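You operate a simulated robot arm through the tools that you are given. There is no shell and no other tool.

The job below is to be done with a simulated robot arm. You get a single attempt, and the scene is never put back.

Task
Plug the black connector into port 2, tighten both thumb screws, then switch the box on.
Fine: the grey connector stays tight.

The check looks at the end state, three seconds after you hand in, the way a careful person would. Anything else that was tipped, shoved, dropped, spilled or broken makes it a failure.

Robot
A 7-joint arm with a two-finger parallel gripper, fixed in place. Base frame: the origin is on the floor under the middle of its stand, x ahead of it, y to its left, z up; the work surface is at about z = 0.74. Readings come in m, degrees, newtons and seconds.
With the tool pointing down near the work surface it reaches from about 0.1 to 0.66 m from the base axis. Its first joint turns from -66.0 to 66.0 degrees. Payload 1.57 kg.
Tool frame: the origin (TCP) lies between the finger pads and is the grasp point; the fingertips stand 0.03 m ahead of it; z points along the fingers, y is the line along which they close. Largest opening 0.08 m; finger width 0.017, thickness 0.012; the body of the gripper, 0.04 by 0.082 m, starts 0.08 m behind the TCP.
Orientation is that of the tool frame in the base frame, as a unit quaternion [x, y, z, w]. With the fingers straight down and closing along the base's y, the tool's x points along the base's -x, its y along +y and its z along -z.

Tools
- The arm moves only by the tool jog_arm. Its argument "series" is a list of rows, each a list of 3 entries, a list of its own where there are three numbers: the shift along the tool's x, y, z in m, then the turn, a rotation vector about the tool's x, y, z in degrees, then the finger opening in m, from 0 to 0.08. In form: [[[x, y, z], [rx, ry, rz], grip], ...]. A call has 1 to 20 rows; each row shifts and turns the commanded pose from where the row before left it, along the tool's axes as they then stand. Each row takes 0.2 s and may step no farther than 0.05 m and 8.6 degrees from the row before; otherwise, or with a gripper value out of range, the whole call is refused. A pose out of reach is approached as far as the arm can. The call stops where the force on the tool passes 40 N (or 10 N more than at its start, if that is more) or the arm is blocked; 0.2 s more then pass. The fingers move at their own pace (about 0.072 m/s each) and stop on an object; they squeeze with about 35 N. The grip force told is the motor's: it shows also when the fingers shut on nothing. Time passes only in rows, and 0.2 s behind the last, so rows that do not move let the fingers close. It gives the time, the measured TCP pose, the force on the tool (base axes), the opening and the grip force at its end, in the units of the frame above (readings bear some noise), with the torque about the TCP (base axes, N m) and any sound that the robot's microphone picked up, and new pictures: "pictures" is both (left out), scene, wrist or none.
- Cameras (640 x 400 px; columns grow to the right, rows downward): "scene" is fixed at [0.0669, 0.4626, 1.4114]; the picture's right is [-0.52, -0.86, 0.00], its down [-0.55, 0.33, -0.77] and it looks along [0.66, -0.40, -0.64] (base axes); focal length 365 px, centre (320, 200). "wrist" rides on the gripper at [0.072, -0.007, -0.122] in the tool frame; the picture's right is [0.09, 1.00, 0.00], its down [-0.84, 0.08, -0.54] and it looks along [-0.54, 0.05, 0.84] (tool axes); focal length 238 px, centre (320, 200). There is no depth. A picture from a camera that has moved, and an enlarged one, comes with that camera's place and axes in the base frame and with its lens. The place of the scene camera against the robot may be out by one fixed shift of up to 0.018 m in any direction.
- inspect(camera, box): a new picture of the part [left, top, right, bottom] of that camera's present view, enlarged. The clock stands still meanwhile.
- close_job(): hands the job in; it is judged then, once.

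Places have to be worked out from the pictures, the camera data and where the tool is seen. Open the gripper and draw the arm clear of the work before you hand the job in, unless the task says otherwise.

The tools are called after "Request:" as name(argument=value, ...) on one line, values as JSON. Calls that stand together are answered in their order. jog_arm: Moves the arm, as the interface text tells. Its arguments: {"type":"object","properties":{"series":{"type":"array"},"pictures":{"type":"string","enum":["both","scene","wrist","none"]}},"required":["series"]} The other tools are called the same way: inspect (camera, box) takes an enlarged picture of a part of a camera's view; close_job () hands the job in.

At the start:

```text
time: 0.0
position: [0.5056, -0.0717, 0.9905]
tool_rot: [0.001, 1.0, 0.0, 0.0]
force: [0.5, -0.4, -0.1]
torque: [-0.03, 0.01, 0.0]
grip_width: 0.0801
gripper_force: 0.0
```

scene: 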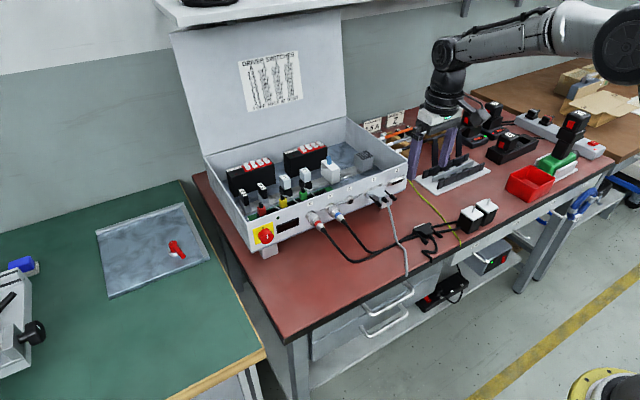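
wrist: 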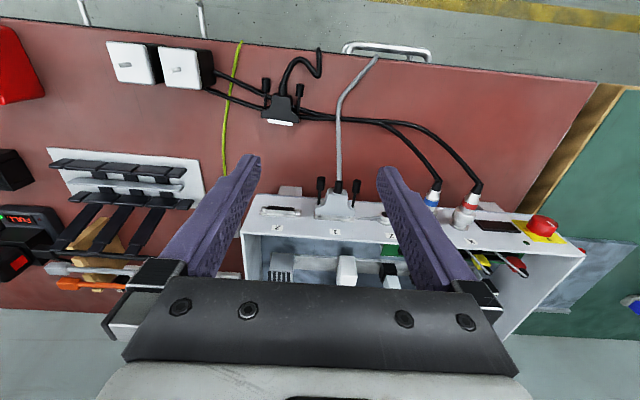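

I'll start by looking closer at the box front, the black connector and the ports, before any movement.

Request:
inspect(camera="wrist", box=[230, 40, 430, 165])

Request:
inspect(camera="wrist", box=[230, 160, 430, 285])

Request:
inspect(camera="wrist", box=[400, 170, 600, 295])

Request:
inspect(camera="scene", box=[340, 150, 500, 250])

Request:
inspect(camera="scene", box=[200, 150, 360, 260])

Request:
inspect(camera="scene", box=[225, 40, 325, 110])

```text
3.20 times, centred on (330, 102) of wrist
camera zoom: at [0.433, -0.0777, 1.1112], right [-0.09, 1.0, 0.0], down [0.84, 0.08, 0.54], along [0.54, 0.05, -0.84], focal length 763 px, centre (288, 512)
```

zoom: 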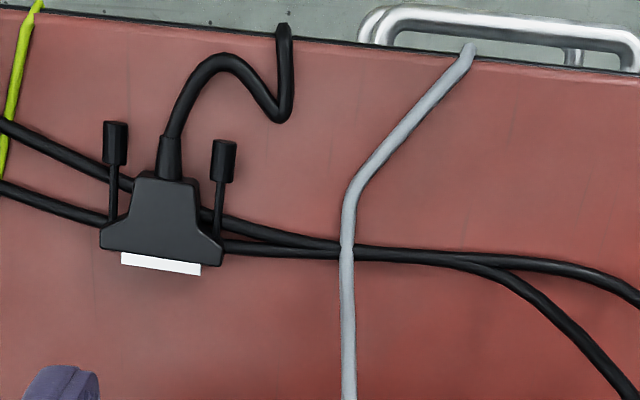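

```text
3.20 times, centred on (330, 222) of wrist
camera zoom: at [0.433, -0.0777, 1.1112], right [-0.09, 1.0, 0.0], down [0.84, 0.08, 0.54], along [0.54, 0.05, -0.84], focal length 763 px, centre (288, 128)
```

zoom: 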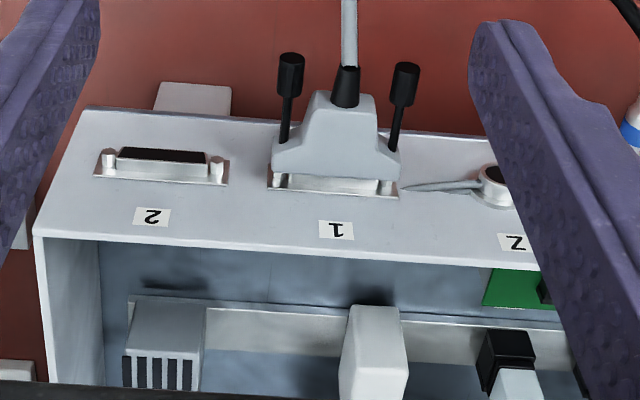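

```text
3.20 times, centred on (500, 232) of wrist
camera zoom: at [0.433, -0.0777, 1.1112], right [-0.09, 1.0, 0.0], down [0.84, 0.08, 0.54], along [0.54, 0.05, -0.84], focal length 763 px, centre (-256, 96)
```

zoom: 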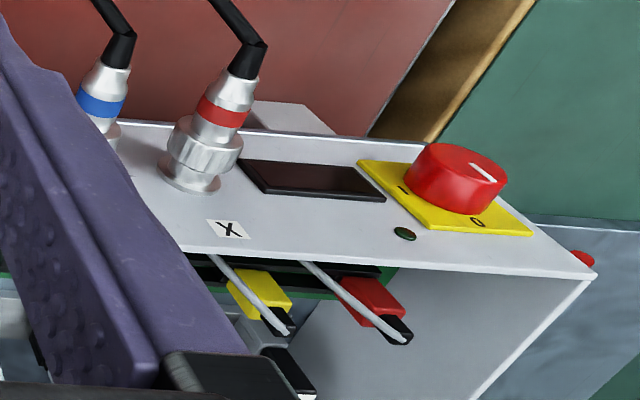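

```text
4.00 times, centred on (420, 200) of scene
camera zoom: at [0.0669, 0.4626, 1.4114], right [-0.52, -0.86, 0.0], down [-0.55, 0.33, -0.77], along [0.66, -0.4, -0.64], focal length 1459 px, centre (-80, 200)
```

zoom: 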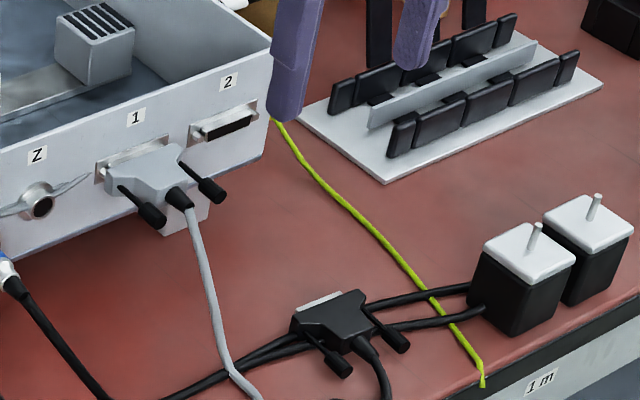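

```text
3.64 times, centred on (280, 205) of scene
camera zoom: at [0.0669, 0.4626, 1.4114], right [-0.52, -0.86, 0.0], down [-0.55, 0.33, -0.77], along [0.66, -0.4, -0.64], focal length 1326 px, centre (466, 182)
```

zoom: 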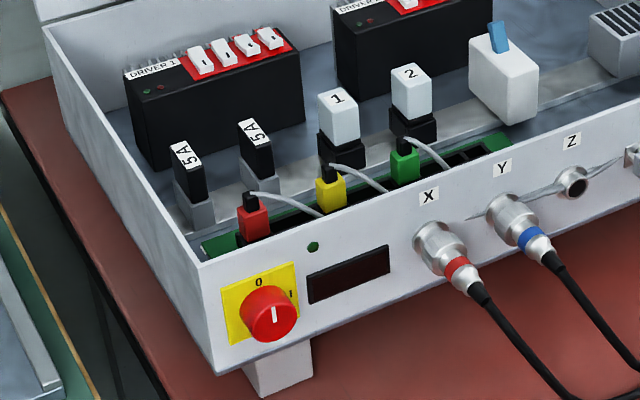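

```text
5.71 times, centred on (275, 75) of scene
camera zoom: at [0.0669, 0.4626, 1.4114], right [-0.52, -0.86, 0.0], down [-0.55, 0.33, -0.77], along [0.66, -0.4, -0.64], focal length 2084 px, centre (577, 914)
```

zoom: 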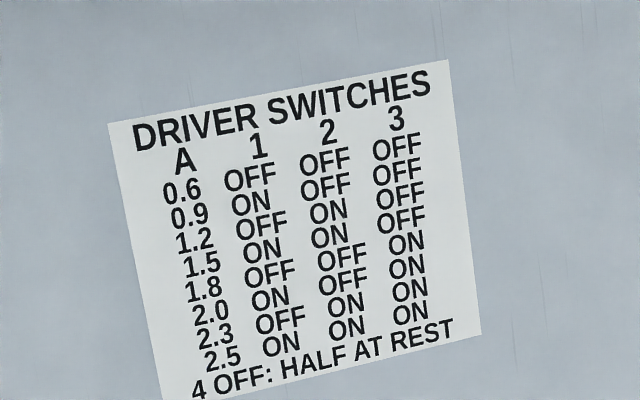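

The box front panel faces the robot (at x≈0.63, parallel to y). Port 2 is at roughly (0.63, -0.115, 0.84), and the black connector lies near (0.51, -0.13) with its plug already pointing at the box. I'll move closer above it with the fingers open to measure it properly.

Request:
jog_arm(series=[[[0.012, -0.015, 0.025], [0, 0, 0], 0.08], [[0.012, -0.015, 0.025], [0, 0, 0], 0.08], [[0.012, -0.015, 0.025], [0, 0, 0], 0.08], [[0.01, -0.013, 0.025], [0, 0, 0], 0.08]])

```text
time: 1.0
position: [0.46, -0.1312, 0.891]
tool_rot: [-0.001, 1.0, 0.0, 0.0]
force: [-0.1, 0.1, 0.4]
torque: [-0.02, -0.03, 0.01]
grip_width: 0.08
gripper_force: 0.0
camera wrist: at [0.3873, -0.1364, 1.0115], right [-0.09, 1.0, 0.0], down [0.84, 0.08, 0.54], along [0.54, 0.05, -0.84], focal length 238 px, centre (320, 200)
```

scene: 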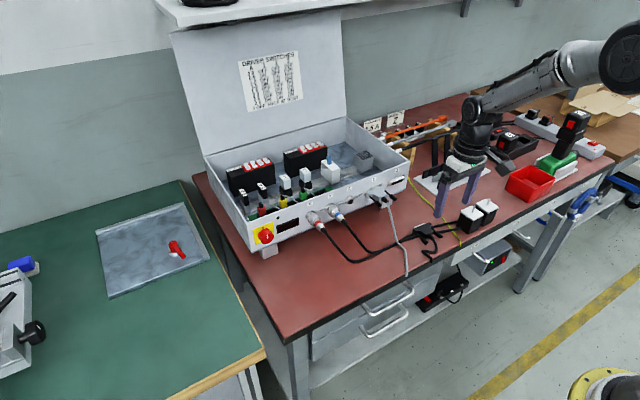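
wrist: 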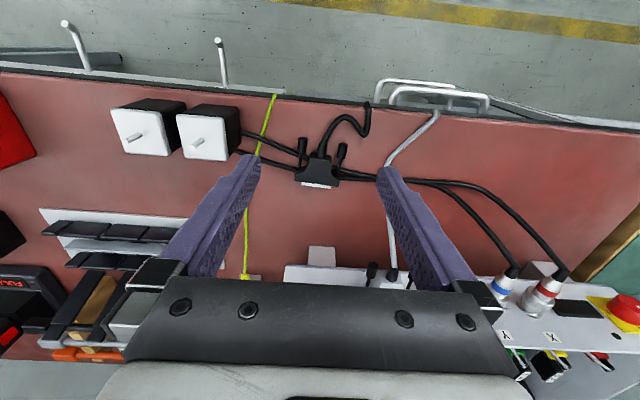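

The connector is consistently at about (0.51, -0.128). I'll enlarge both views of it.

Request:
inspect(camera="wrist", box=[270, 100, 390, 200])

Request:
inspect(camera="scene", box=[380, 190, 460, 265])

Request:
inspect(camera="scene", box=[350, 160, 430, 220])

Request:
inspect(camera="scene", box=[240, 210, 300, 260])

```text
4.00 times, centred on (330, 150) of wrist
camera zoom: at [0.3873, -0.1364, 1.0115], right [-0.09, 1.0, 0.0], down [0.84, 0.08, 0.54], along [0.54, 0.05, -0.84], focal length 953 px, centre (280, 400)
```

zoom: 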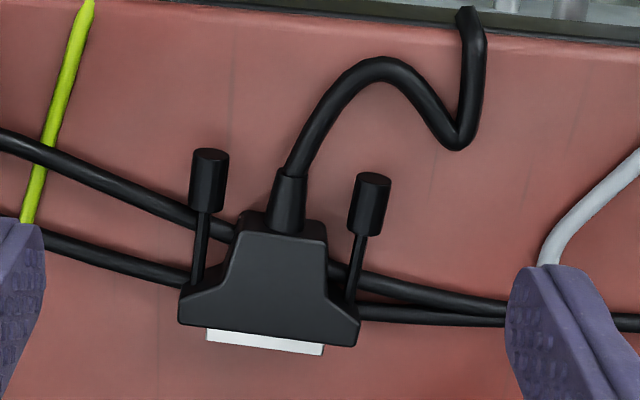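

```text
5.33 times, centred on (420, 228) of scene
camera zoom: at [0.0669, 0.4627, 1.4114], right [-0.52, -0.86, 0.0], down [-0.55, 0.33, -0.77], along [0.66, -0.4, -0.64], focal length 1946 px, centre (-213, 53)
```

zoom: 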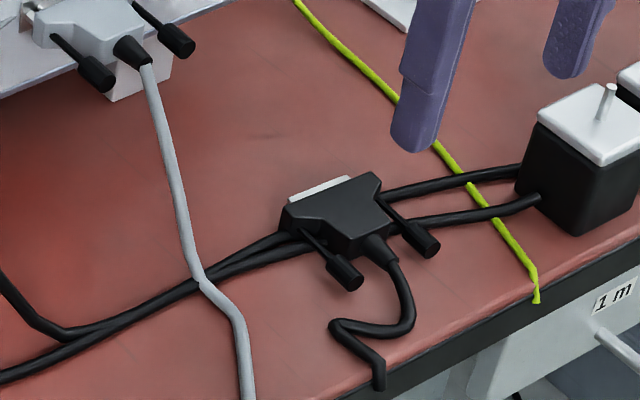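

```text
6.67 times, centred on (390, 190) of scene
camera zoom: at [0.0669, 0.4627, 1.4114], right [-0.52, -0.86, 0.0], down [-0.55, 0.33, -0.77], along [0.66, -0.4, -0.64], focal length 2432 px, centre (-147, 267)
```

zoom: 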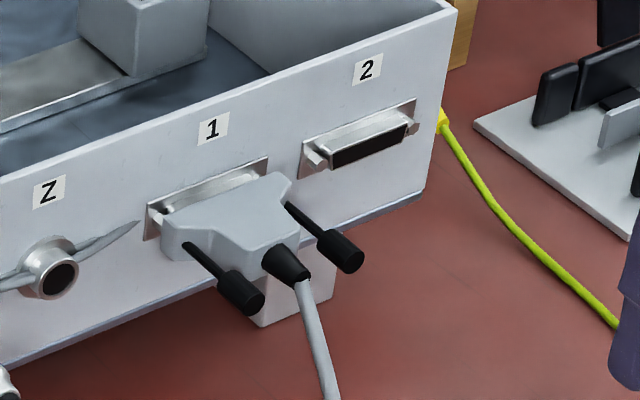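

```text
8.00 times, centred on (270, 235) of scene
camera zoom: at [0.0669, 0.4627, 1.4114], right [-0.52, -0.86, 0.0], down [-0.55, 0.33, -0.77], along [0.66, -0.4, -0.64], focal length 2918 px, centre (720, -80)
```

zoom: 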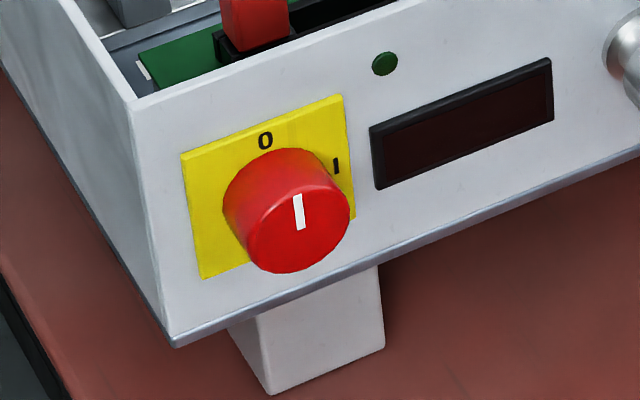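

The hood is about 54 mm wide with a front flange I can grip across y. Its plug face isn't visible from either camera, so before gripping I'll roll the tool 180° to look back at the plug and check which way up the D-shape is.

Request:
jog_arm(series=[[[0, 0, -0.01], [0, 0, 8.5], 0.06], [[0, 0, 0], [0, 0, 8.5], 0.06], [[0, 0, 0], [0, 0, 8.5], 0.06], [[0, 0, 0], [0, 0, 8.5], 0.06], [[0, 0, 0], [0, 0, 8.5], 0.06], [[0, 0, 0], [0, 0, 8.5], 0.06], [[0, 0, 0], [0, 0, 8.5], 0.06], [[0, 0, 0], [0, 0, 8.5], 0.06], [[0, 0, 0], [0, 0, 8.5], 0.06], [[0, 0, 0], [0, 0, 8.5], 0.06], [[0, 0, 0], [0, 0, 8.5], 0.06], [[0, 0, 0], [0, 0, 8.5], 0.06]], pictures="wrist")

```text
time: 3.6
position: [0.4583, -0.13, 0.9006]
tool_rot: [0.779, 0.628, 0.0, 0.0]
force: [0.5, 0.7, -0.2]
torque: [-0.03, -0.01, -0.02]
grip_width: 0.06
gripper_force: 0.0
camera wrist: at [0.4677, -0.0572, 1.0213], right [0.99, -0.12, 0.0], down [-0.1, -0.83, 0.54], along [-0.07, -0.54, -0.84], focal length 238 px, centre (320, 200)
```

wrist: 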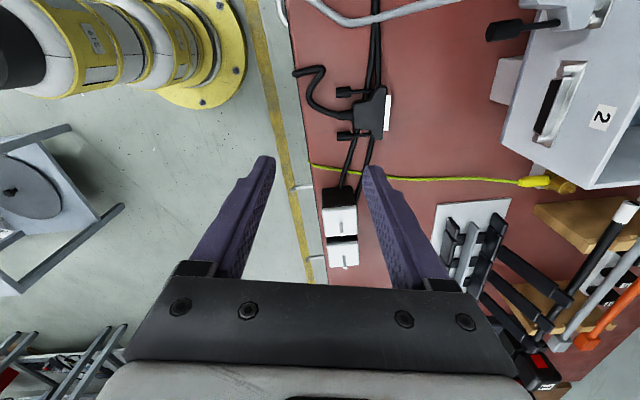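

The roll works freely so far (102°). I'll roll the remaining 78° and move over toward (0.588, -0.135).

Request:
jog_arm(series=[[[0, 0, 0], [0, 0, 8.0], 0.06], [[0, 0, 0], [0, 0, 8.0], 0.06], [[0, 0, 0], [0, 0, 8.0], 0.06], [[0, 0, 0], [0, 0, 8.0], 0.06], [[0, 0, 0], [0, 0, 8.0], 0.06], [[0, 0, 0], [0, 0, 8.0], 0.06], [[0, 0, 0], [0, 0, 8.0], 0.06], [[0, 0, 0], [0, 0, 8.0], 0.06], [[0, 0, 0], [0, 0, 8.0], 0.06], [[0, 0, 0], [0, 0, 5.7], 0.06]], pictures="wrist")

```text
time: 5.8
position: [0.4575, -0.1293, 0.9012]
tool_rot: [1.0, 0.001, 0.0, 0.0]
force: [0.1, 0.6, -0.5]
torque: [0.0, -0.01, 0.0]
grip_width: 0.06
gripper_force: 0.1
camera wrist: at [0.5308, -0.1219, 1.0216], right [0.09, -1.0, 0.0], down [-0.84, -0.08, 0.54], along [-0.54, -0.05, -0.84], focal length 238 px, centre (320, 200)
```

wrist: 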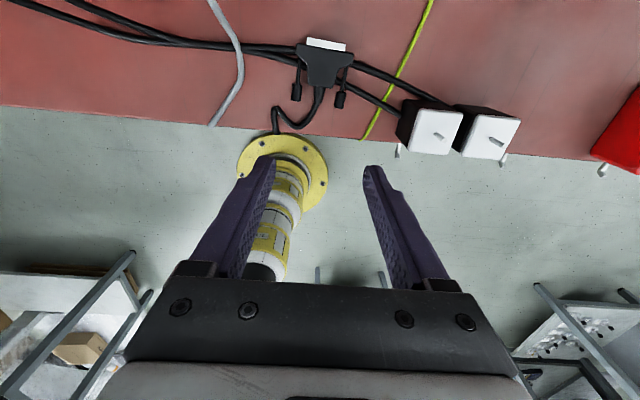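

The 180° roll is complete. I'll move to about (0.588, -0.135, 0.85), so the camera looks back at the plug face from over the box lip.

Request:
jog_arm(series=[[[0.04, 0.002, 0], [0, 0, 0], 0.06], [[0.045, 0.002, 0], [0, 0, 0], 0.06], [[0.045, 0.002, 0], [0, 0, 0], 0.06], [[0, 0, 0.025], [0, 0, 0], 0.06], [[0, 0, 0.025], [0, 0, 0], 0.06]], pictures="both")

```text
time: 7.0
position: [0.5912, -0.136, 0.8503]
tool_rot: [1.0, 0.003, 0.0, 0.0]
force: [-1.1, -1.3, 0.0]
torque: [-0.01, 0.02, 0.02]
grip_width: 0.0598
gripper_force: 0.1
camera wrist: at [0.6618, -0.1285, 0.9699], right [0.1, -1.0, 0.0], down [-0.84, -0.08, 0.54], along [-0.54, -0.05, -0.84], focal length 238 px, centre (320, 200)
```

scene: 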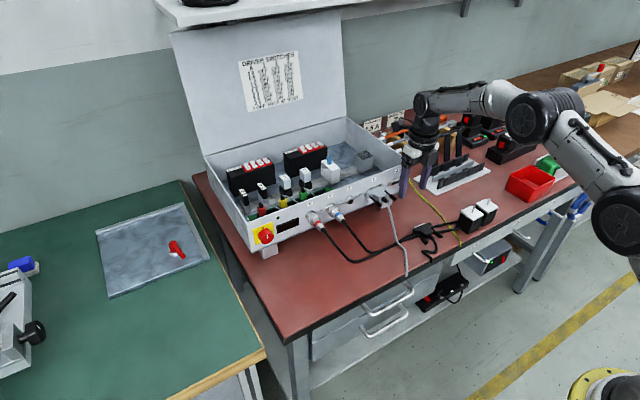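
wrist: 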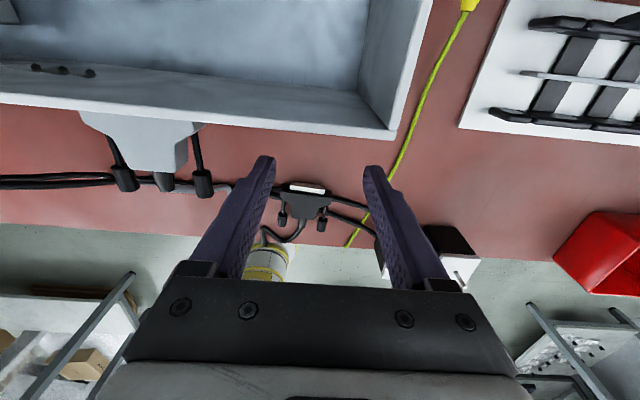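

The plug face is visible between the fingers; I'll enlarge it.

Request:
inspect(camera="wrist", box=[275, 165, 345, 240])

Request:
inspect(camera="wrist", box=[285, 175, 335, 205])

Request:
inspect(camera="scene", box=[370, 165, 430, 205])

```text
5.33 times, centred on (310, 202) of wrist
camera zoom: at [0.6618, -0.1285, 0.9699], right [0.1, -1.0, 0.0], down [-0.84, -0.08, 0.54], along [-0.54, -0.05, -0.84], focal length 1271 px, centre (373, 187)
```

zoom: 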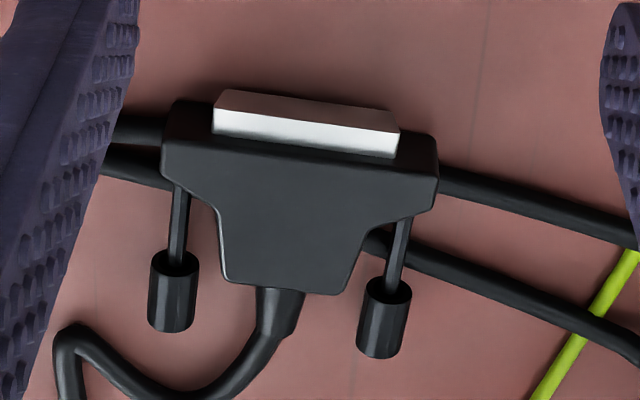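

```text
12.80 times, centred on (310, 190) of wrist
camera zoom: at [0.6618, -0.1285, 0.9699], right [0.1, -1.0, 0.0], down [-0.84, -0.08, 0.54], along [-0.54, -0.05, -0.84], focal length 3051 px, centre (448, 328)
```

zoom: 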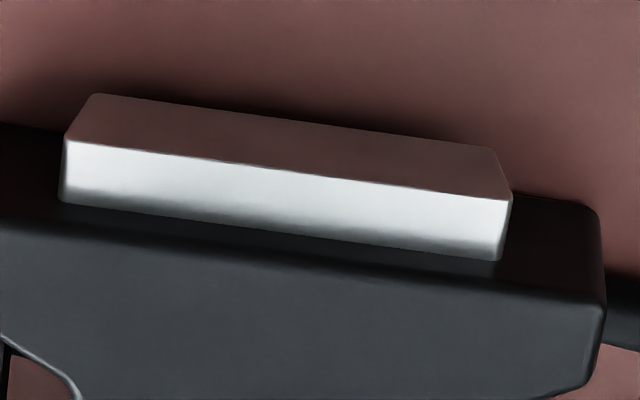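

```text
10.00 times, centred on (400, 185) of scene
camera zoom: at [0.0669, 0.4626, 1.4114], right [-0.52, -0.86, 0.0], down [-0.55, 0.33, -0.77], along [0.66, -0.4, -0.64], focal length 3648 px, centre (-480, 350)
```

zoom: 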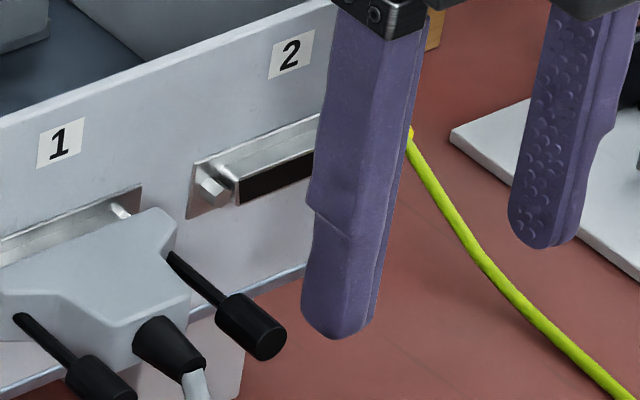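

The plug is D-shaped with its wide side up. The hood top is at z≈0.754, hood front centre at about (0.528, -0.1275), yawed about -2.6°. I'll back away and roll back to the first orientation, then check the port's D-shape with the scene camera.

Request:
jog_arm(series=[[[0, 0, -0.04], [0, 0, 0], 0.06], [[-0.04, 0, -0.02], [0, 0, 0], 0.06], [[-0.045, 0, 0], [0, 0, 0], 0.06], [[-0.045, 0, 0], [0, 0, -8.5], 0.06], [[0, 0, 0], [0, 0, -8.5], 0.06], [[0, 0, 0], [0, 0, -8.5], 0.06], [[0, 0, 0], [0, 0, -8.5], 0.06], [[0, 0, 0], [0, 0, -8.5], 0.06], [[0, 0, 0], [0, 0, -8.5], 0.06], [[0, 0, 0], [0, 0, -8.5], 0.06], [[0, 0, 0], [0, 0, -8.5], 0.06], [[0, 0, 0], [0, 0, -8.5], 0.06], [[0, 0, 0], [0, 0, -8.5], 0.06], [[0, 0, 0], [0, 0, -8.5], 0.06], [[0, 0, 0], [0, 0, -8.5], 0.06], [[0, 0, 0], [0, 0, -8.5], 0.06], [[0, 0, 0], [0, 0, -8.5], 0.06], [[0, 0, 0], [0, 0, -8.5], 0.06], [[0, 0, 0], [0, 0, -8.5], 0.06], [[0, 0, 0], [0, 0, -8.5], 0.06]], pictures="wrist")

Request:
inspect(camera="scene", box=[380, 170, 412, 190])

Request:
inspect(camera="scene", box=[362, 180, 402, 208])

```text
time: 11.2
position: [0.4585, -0.1358, 0.9112]
tool_rot: [0.302, 0.953, 0.0, -0.001]
force: [-0.7, -0.3, 0.7]
torque: [0.02, -0.02, -0.01]
grip_width: 0.06
gripper_force: 0.1
camera wrist: at [0.3962, -0.0995, 1.0314], right [0.5, 0.87, 0.0], down [0.73, -0.42, 0.54], along [0.47, -0.27, -0.84], focal length 238 px, centre (320, 200)
```

wrist: 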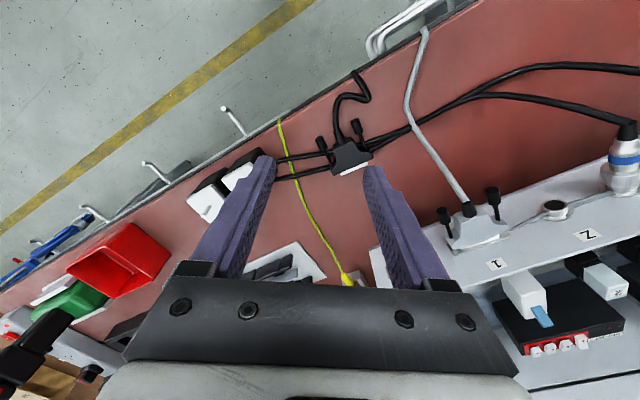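

```text
16.00 times, centred on (396, 180) of scene
camera zoom: at [0.0669, 0.4626, 1.4114], right [-0.52, -0.86, 0.0], down [-0.55, 0.33, -0.77], along [0.66, -0.4, -0.64], focal length 5836 px, centre (-896, 520)
```

zoom: 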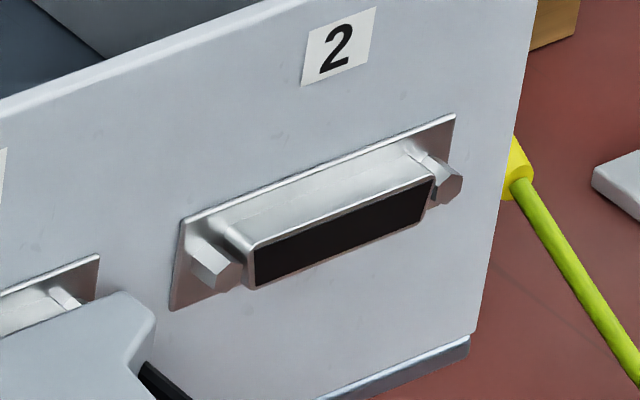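

```text
14.29 times, centred on (382, 194) of scene
camera zoom: at [0.0669, 0.4626, 1.4114], right [-0.52, -0.86, 0.0], down [-0.55, 0.33, -0.77], along [0.66, -0.4, -0.64], focal length 5211 px, centre (-566, 286)
```

zoom: 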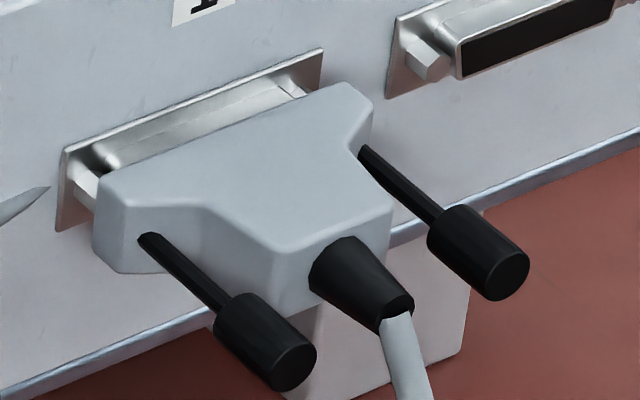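

The port's D is also wide side up, so the connector needs no flipping. I'll finish the roll back to the starting orientation and move to where the wrist camera sees port 2 well.

Request:
jog_arm(series=[[[0, 0, 0], [0, 0, -8.5], 0.06], [[0, 0, 0], [0, 0, -8.5], 0.06], [[0, 0, 0], [0, 0, -8.5], 0.06], [[0, 0, 0], [0, 0, -8.5], 0.06], [[0, 0, 0], [0, 0, -1.2], 0.08], [[-0.02, 0, -0.02], [0, 0, 0], 0.08], [[0, 0, 0], [0, 0, 0], 0.08]], pictures="wrist")

```text
time: 12.8
position: [0.48, -0.1342, 0.9312]
tool_rot: [-0.001, 1.0, -0.001, 0.0]
force: [-0.6, 0.3, -0.5]
torque: [0.01, -0.02, -0.04]
grip_width: 0.0803
gripper_force: 0.1
camera wrist: at [0.407, -0.1401, 1.0502], right [-0.09, 1.0, 0.0], down [0.84, 0.08, 0.54], along [0.54, 0.05, -0.84], focal length 238 px, centre (320, 200)
```

wrist: 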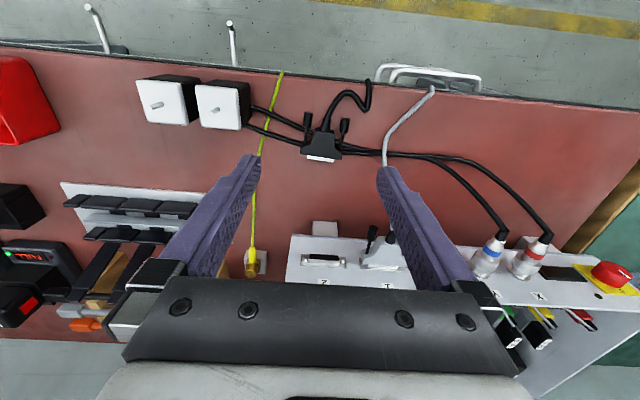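

Port 2 and the connector are both in this view. I'll enlarge the port and the connector to measure them.

Request:
inspect(camera="wrist", box=[290, 235, 370, 285])

Request:
inspect(camera="wrist", box=[295, 110, 355, 165])

```text
8.00 times, centred on (330, 260) of wrist
camera zoom: at [0.407, -0.1401, 1.0502], right [-0.09, 1.0, 0.0], down [0.84, 0.08, 0.54], along [0.54, 0.05, -0.84], focal length 1907 px, centre (240, -280)
```

zoom: 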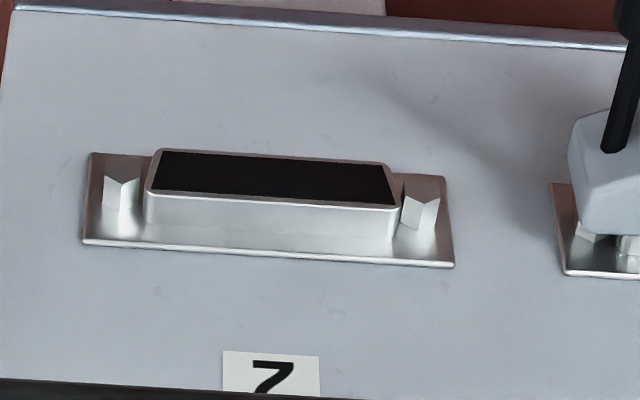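

```text
7.27 times, centred on (325, 138) of wrist
camera zoom: at [0.407, -0.1401, 1.0502], right [-0.09, 1.0, 0.0], down [0.84, 0.08, 0.54], along [0.54, 0.05, -0.84], focal length 1734 px, centre (284, 654)
```

zoom: 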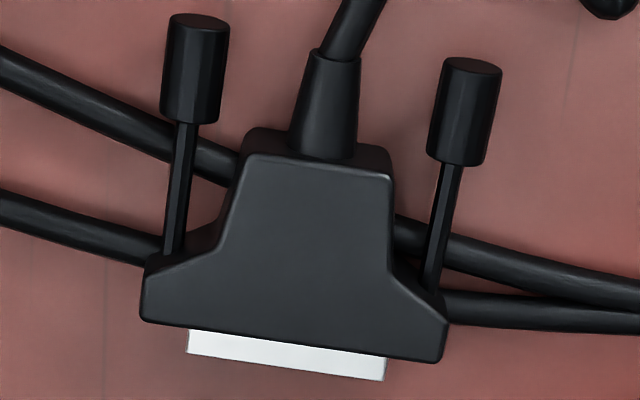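

From two wrist views and the scene view: port 2's centre is at about (0.632 front face, -0.114, 0.833), wide side up, and the panel is at x≈0.64. The hood front centre is at (0.5285, -0.1273), yaw about -3°. I'll move above the flange and match the yaw.

Request:
jog_arm(series=[[[-0.0135, 0.0023, 0.02], [0, 0, 0], 0.08], [[-0.0135, 0.0023, 0.03], [0, 0, 0], 0.08], [[-0.0135, 0.0024, 0.03], [0, 0, 0], 0.08], [[0, 0, 0.025], [0, 0, 3], 0.08], [[0, 0, 0], [0, 0, 0], 0.08]], pictures="both")

Request:
inspect(camera="wrist", box=[230, 90, 410, 220])

Request:
inspect(camera="scene", box=[385, 190, 465, 250])

```text
time: 14.0
position: [0.5187, -0.1282, 0.8258]
tool_rot: [0.026, 1.0, 0.0, 0.0]
force: [0.2, 0.0, -0.2]
torque: [-0.01, 0.03, -0.04]
grip_width: 0.0802
gripper_force: 0.0
camera wrist: at [0.4478, -0.1303, 0.9466], right [-0.04, 1.0, 0.0], down [0.84, 0.03, 0.54], along [0.54, 0.02, -0.84], focal length 238 px, centre (320, 200)
```

scene: 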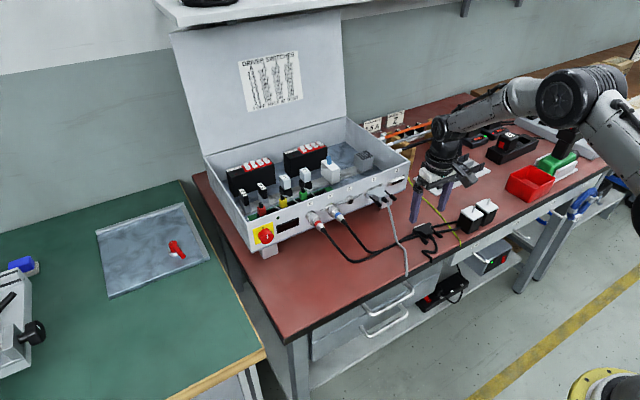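
wrist: 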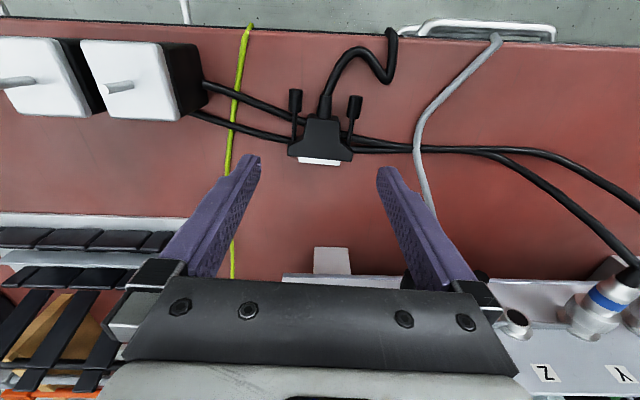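

```text
3.08 times, centred on (320, 155) of wrist
camera zoom: at [0.4478, -0.1303, 0.9466], right [-0.04, 1.0, 0.0], down [0.84, 0.03, 0.54], along [0.54, 0.02, -0.84], focal length 733 px, centre (320, 338)
```

zoom: 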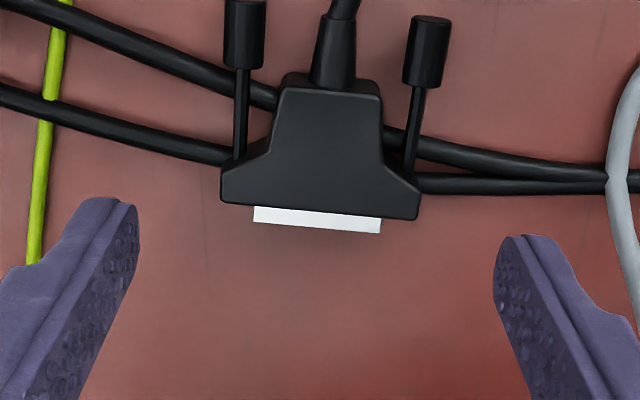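

```text
6.67 times, centred on (425, 220) of scene
camera zoom: at [0.0669, 0.4626, 1.4114], right [-0.52, -0.86, 0.0], down [-0.55, 0.33, -0.77], along [0.66, -0.4, -0.64], focal length 2432 px, centre (-380, 67)
```

zoom: 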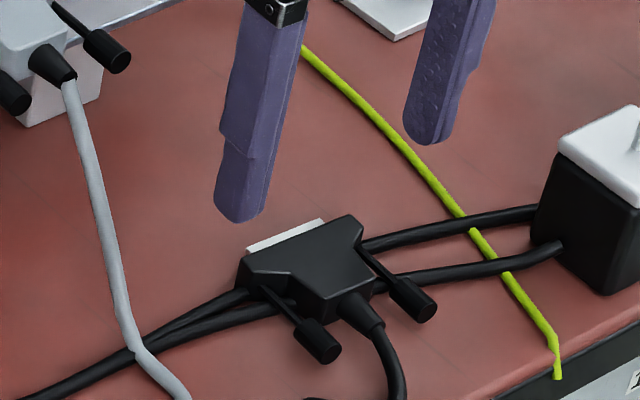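

Centre offset is small (+1.7 mm in y, +1.8 mm in x). I'll correct and descend so the fingertips stop at about z=0.7465, just above the motor cables.

Request:
jog_arm(series=[[[-0.0018, 0.0017, 0.02], [0, 0, 0], 0.08], [[0, 0, 0.018], [0, 0, 0], 0.08], [[0, 0, 0.006], [0, 0, 0], 0.08], [[0, 0, 0.004], [0, 0, 0], 0.08], [[0, 0, 0], [0, 0, 0], 0.08]], pictures="wrist")

Request:
inspect(camera="scene", box=[395, 195, 455, 245])

Request:
inspect(camera="wrist", box=[230, 90, 410, 220])

```text
time: 15.2
position: [0.522, -0.1263, 0.7779]
tool_rot: [0.025, 1.0, 0.001, 0.0]
force: [-0.2, 0.1, 0.0]
torque: [-0.01, -0.02, -0.03]
grip_width: 0.08
gripper_force: 0.0
camera wrist: at [0.4484, -0.1287, 0.8986], right [-0.04, 1.0, 0.0], down [0.84, 0.03, 0.54], along [0.54, 0.02, -0.84], focal length 238 px, centre (320, 200)
```

wrist: 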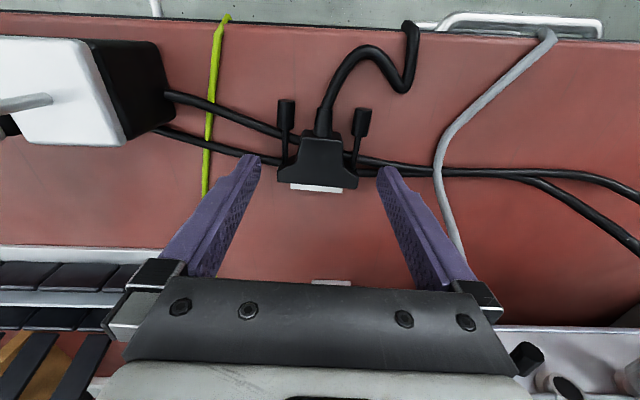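

```text
8.00 times, centred on (425, 220) of scene
camera zoom: at [0.0669, 0.4626, 1.4114], right [-0.52, -0.86, 0.0], down [-0.55, 0.33, -0.77], along [0.66, -0.4, -0.64], focal length 2918 px, centre (-520, 40)
```

zoom: 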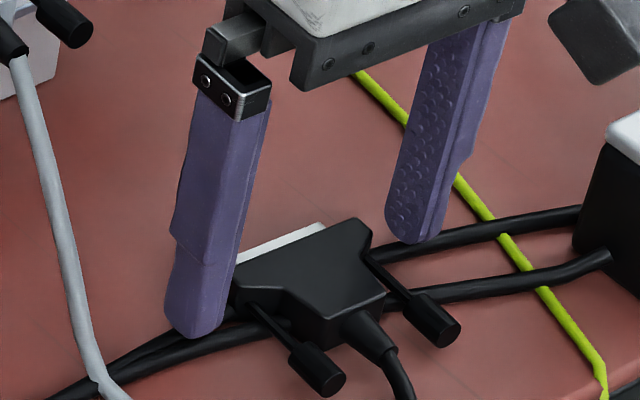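

```text
3.08 times, centred on (320, 155) of wrist
camera zoom: at [0.4484, -0.1287, 0.8986], right [-0.04, 1.0, 0.0], down [0.84, 0.03, 0.54], along [0.54, 0.02, -0.84], focal length 733 px, centre (320, 338)
```

zoom: 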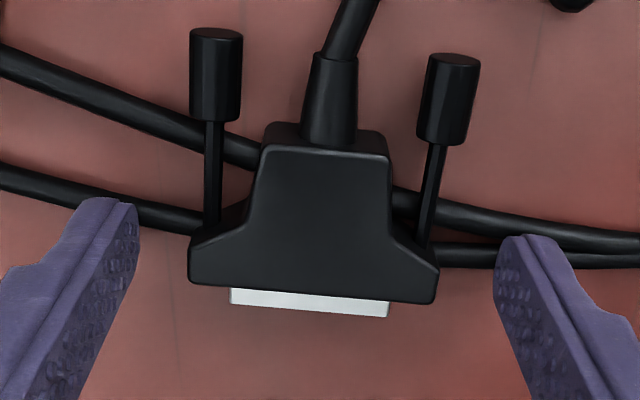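

The finger front edges line up with the hood's front face and the force is zero. I'll lower 2 mm more for a better bite and close the fingers gradually.

Request:
jog_arm(series=[[[0, 0, 0.002], [0, 0, 0], 0.066], [[0, 0, 0], [0, 0, 0], 0.058], [[0, 0, 0], [0, 0, 0], 0.05], [[0, 0, 0], [0, 0, 0], 0.045], [[0, 0, 0], [0, 0, 0], 0.04]], pictures="both")

Request:
inspect(camera="scene", box=[395, 195, 455, 245])

Request:
inspect(camera="wrist", box=[230, 90, 410, 220])

```text
time: 16.4
position: [0.5207, -0.1274, 0.7759]
tool_rot: [0.027, 1.0, 0.001, 0.0]
force: [0.5, -1.1, 0.9]
torque: [0.01, 0.0, 0.03]
grip_width: 0.0549
gripper_force: 34.7
camera wrist: at [0.4488, -0.1289, 0.8966], right [-0.04, 1.0, 0.0], down [0.84, 0.03, 0.54], along [0.54, 0.02, -0.84], focal length 238 px, centre (320, 200)
```

scene: 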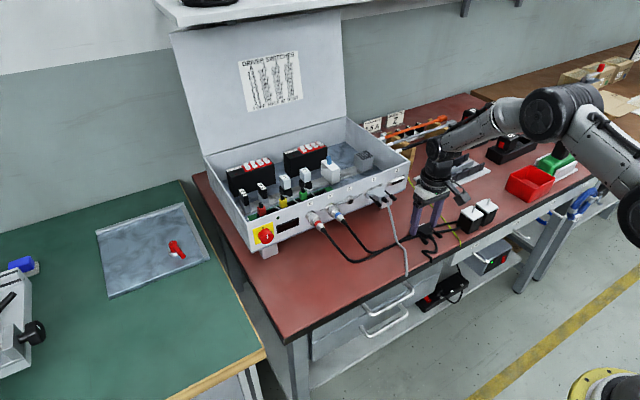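
wrist: 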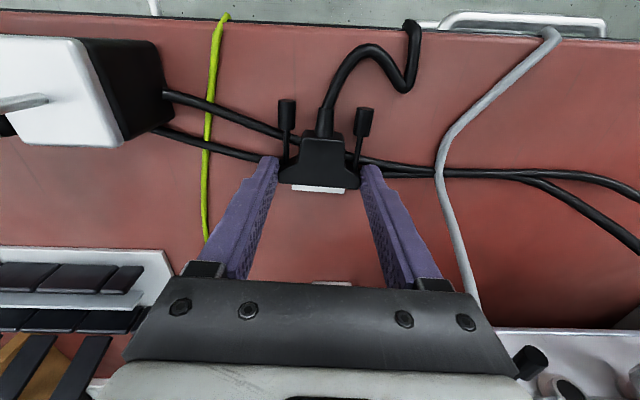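

```text
8.00 times, centred on (425, 220) of scene
camera zoom: at [0.0669, 0.4626, 1.4114], right [-0.52, -0.86, 0.0], down [-0.55, 0.33, -0.77], along [0.66, -0.4, -0.64], focal length 2918 px, centre (-520, 40)
```

zoom: 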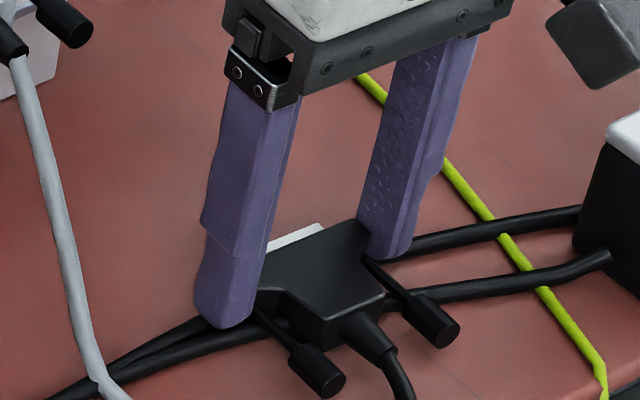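

```text
3.08 times, centred on (320, 155) of wrist
camera zoom: at [0.4488, -0.1289, 0.8966], right [-0.04, 1.0, 0.0], down [0.84, 0.03, 0.54], along [0.54, 0.02, -0.84], focal length 733 px, centre (320, 338)
```

zoom: 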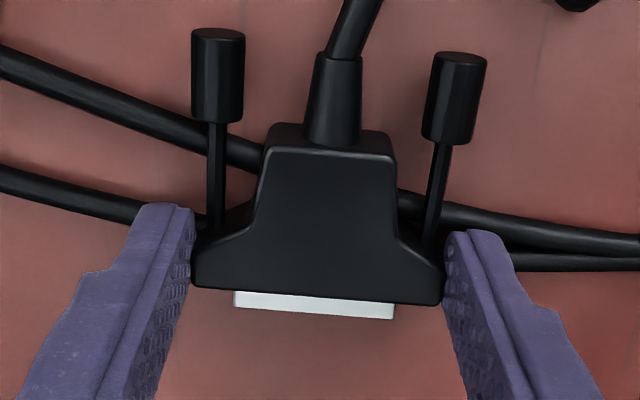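

The hood is gripped (54.9 mm, 35 N). I'll lift slowly by a few centimetres and check that it stays level.

Request:
jog_arm(series=[[[0, 0, -0.004], [0, 0, 0], 0.04], [[0, 0, -0.006], [0, 0, 0], 0.04], [[0, 0, -0.01], [0, 0, 0], 0.04], [[0, 0, -0.01], [0, 0, 0], 0.04], [[0, 0, -0.01], [0, 0, 0], 0.04], [[0, 0, 0], [0, 0, 0], 0.04]], pictures="both")

Request:
inspect(camera="scene", box=[385, 180, 455, 245])

Request:
inspect(camera="wrist", box=[230, 90, 410, 220])

```text
time: 17.8
position: [0.5225, -0.126, 0.8164]
tool_rot: [0.025, 1.0, 0.0, 0.0]
force: [-1.2, 0.3, -1.2]
torque: [-0.02, 0.0, 0.03]
grip_width: 0.0549
gripper_force: 34.9
camera wrist: at [0.4492, -0.129, 0.9366], right [-0.04, 1.0, 0.0], down [0.84, 0.03, 0.54], along [0.54, 0.02, -0.84], focal length 238 px, centre (320, 200)
```

scene: 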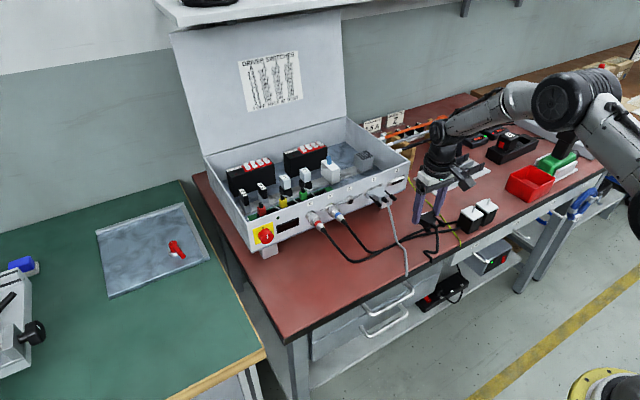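
wrist: 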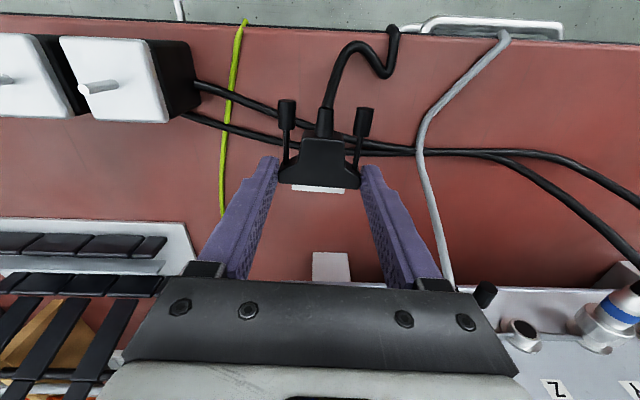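

```text
6.15 times, centred on (420, 212) of scene
camera zoom: at [0.0669, 0.4626, 1.4114], right [-0.52, -0.86, 0.0], down [-0.55, 0.33, -0.77], along [0.66, -0.4, -0.64], focal length 2245 px, centre (-295, 123)
```

zoom: 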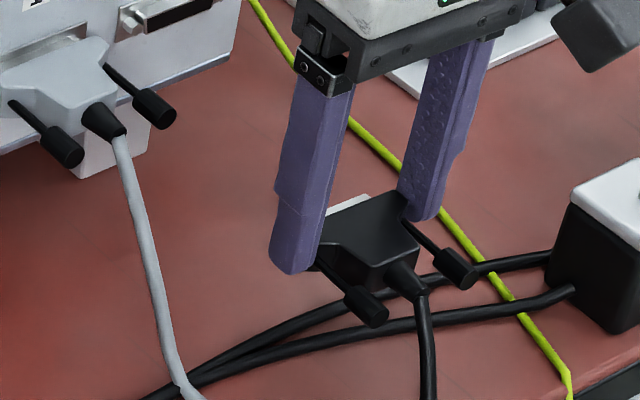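

```text
3.08 times, centred on (320, 155) of wrist
camera zoom: at [0.4492, -0.129, 0.9366], right [-0.04, 1.0, 0.0], down [0.84, 0.03, 0.54], along [0.54, 0.02, -0.84], focal length 733 px, centre (320, 338)
```

zoom: 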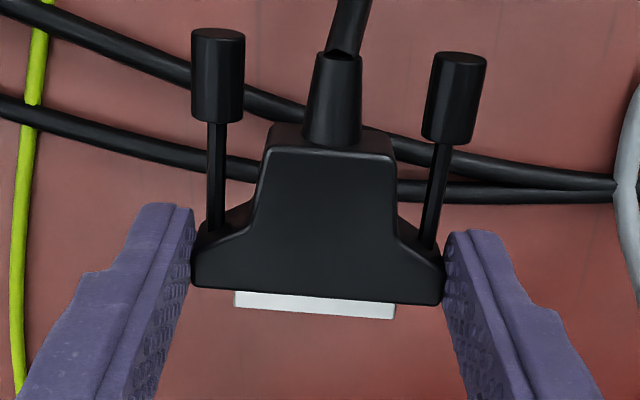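

The connector came up level and rigid in the grip (same picture relative to the fingers). I'll raise it to about port height, square the yaw, shift to y=-0.114, and advance partway.

Request:
jog_arm(series=[[[0, 0, -0.015], [0, 0, 0], 0.04], [[0, 0, -0.015], [0, 0, 0], 0.04], [[0, 0, -0.016], [0, 0, -1.5], 0.04], [[0, 0, 0], [0, 0, -1.48], 0.04], [[-0.01, 0.006, 0], [0, 0, 0], 0.04], [[-0.01, 0.006, 0], [0, 0, 0], 0.04], [[-0.01, 0, 0], [0, 0, 0], 0.04], [[-0.01, 0, 0], [0, 0, 0], 0.04], [[0, 0, 0], [0, 0, 0], 0.04]], pictures="both")

Request:
inspect(camera="scene", box=[360, 160, 440, 220])

Request:
inspect(camera="wrist", box=[230, 120, 410, 250])

```text
time: 19.8
position: [0.5624, -0.1144, 0.8609]
tool_rot: [0.0, 1.0, 0.0, 0.0]
force: [0.4, 0.8, -1.5]
torque: [0.01, 0.01, -0.03]
grip_width: 0.0554
gripper_force: 34.7
camera wrist: at [0.4893, -0.1217, 0.9821], right [-0.09, 1.0, 0.0], down [0.84, 0.08, 0.54], along [0.54, 0.05, -0.84], focal length 238 px, centre (320, 200)
```

scene: 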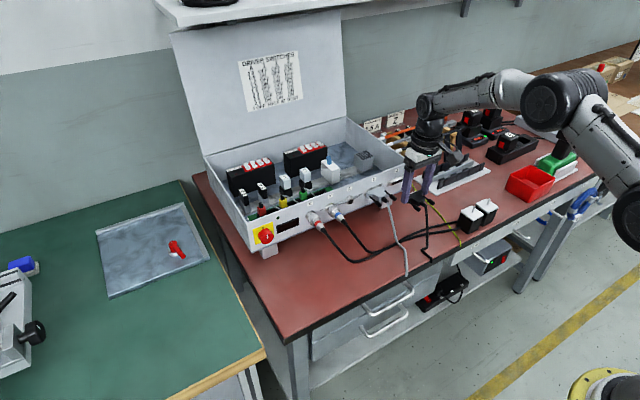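
wrist: 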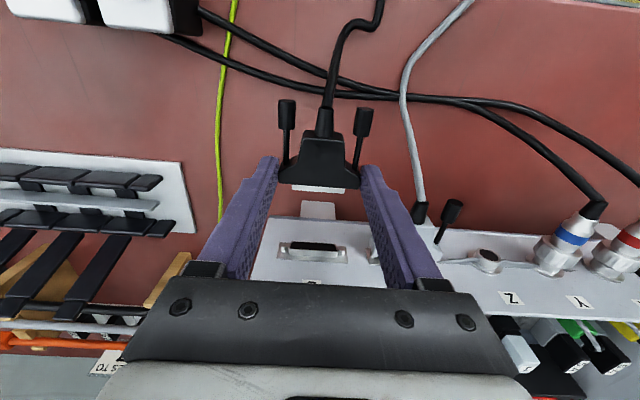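

```text
6.67 times, centred on (400, 190) of scene
camera zoom: at [0.0669, 0.4626, 1.4114], right [-0.52, -0.86, 0.0], down [-0.55, 0.33, -0.77], along [0.66, -0.4, -0.64], focal length 2432 px, centre (-213, 267)
```

zoom: 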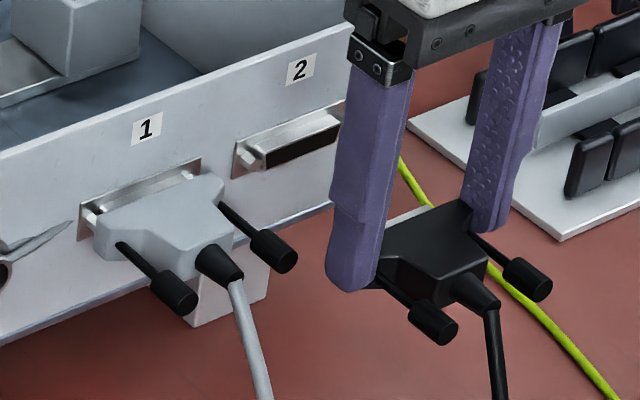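

```text
3.08 times, centred on (320, 185) of wrist
camera zoom: at [0.4893, -0.1217, 0.9821], right [-0.09, 1.0, 0.0], down [0.84, 0.08, 0.54], along [0.54, 0.05, -0.84], focal length 733 px, centre (320, 246)
```

zoom: 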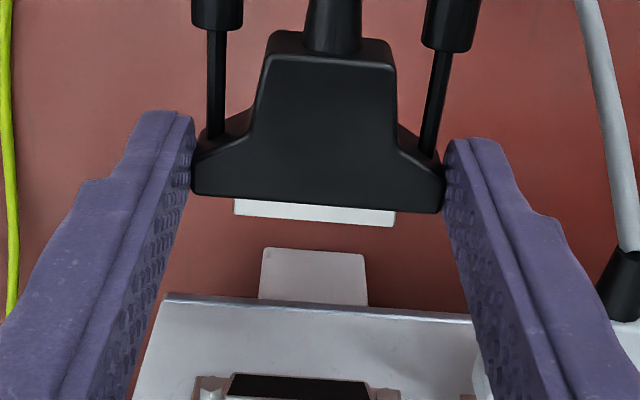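

Both plug and port are visible in the wrist view now. I'll enlarge the plug and the port together for a precise relative measurement.

Request:
inspect(camera="wrist", box=[265, 175, 375, 275])

Request:
inspect(camera="wrist", box=[270, 232, 360, 275])

Request:
inspect(camera="scene", box=[380, 168, 432, 206])

```text
4.00 times, centred on (320, 225) of wrist
camera zoom: at [0.4893, -0.1217, 0.9821], right [-0.09, 1.0, 0.0], down [0.84, 0.08, 0.54], along [0.54, 0.05, -0.84], focal length 953 px, centre (320, 100)
```

zoom: 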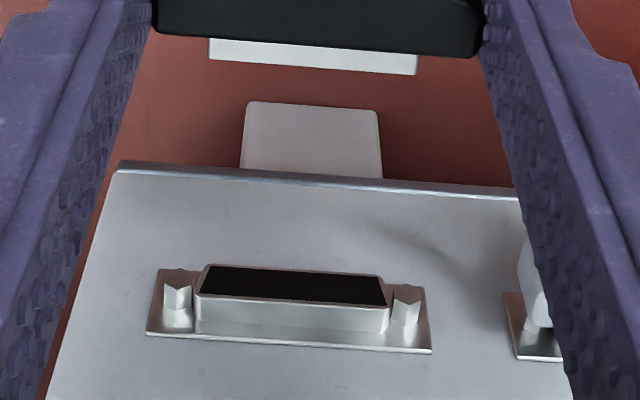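

```text
7.11 times, centred on (315, 254) of wrist
camera zoom: at [0.4893, -0.1217, 0.9821], right [-0.09, 1.0, 0.0], down [0.84, 0.08, 0.54], along [0.54, 0.05, -0.84], focal length 1695 px, centre (356, -180)
```

zoom: 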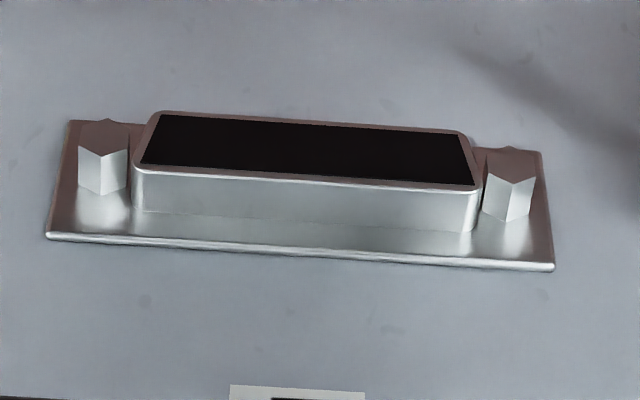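

```text
10.53 times, centred on (406, 187) of scene
camera zoom: at [0.0669, 0.4626, 1.4114], right [-0.52, -0.86, 0.0], down [-0.55, 0.33, -0.77], along [0.66, -0.4, -0.64], focal length 3840 px, centre (-585, 337)
```

zoom: 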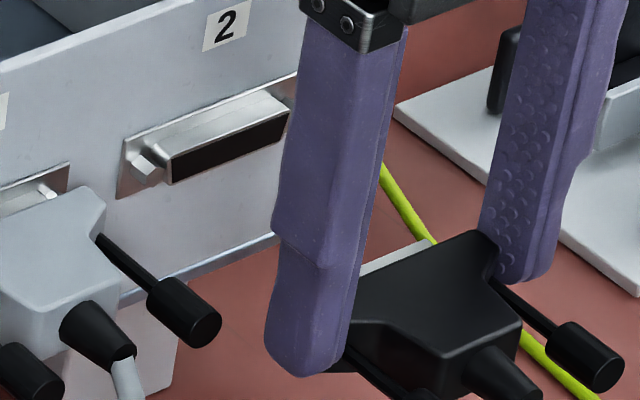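

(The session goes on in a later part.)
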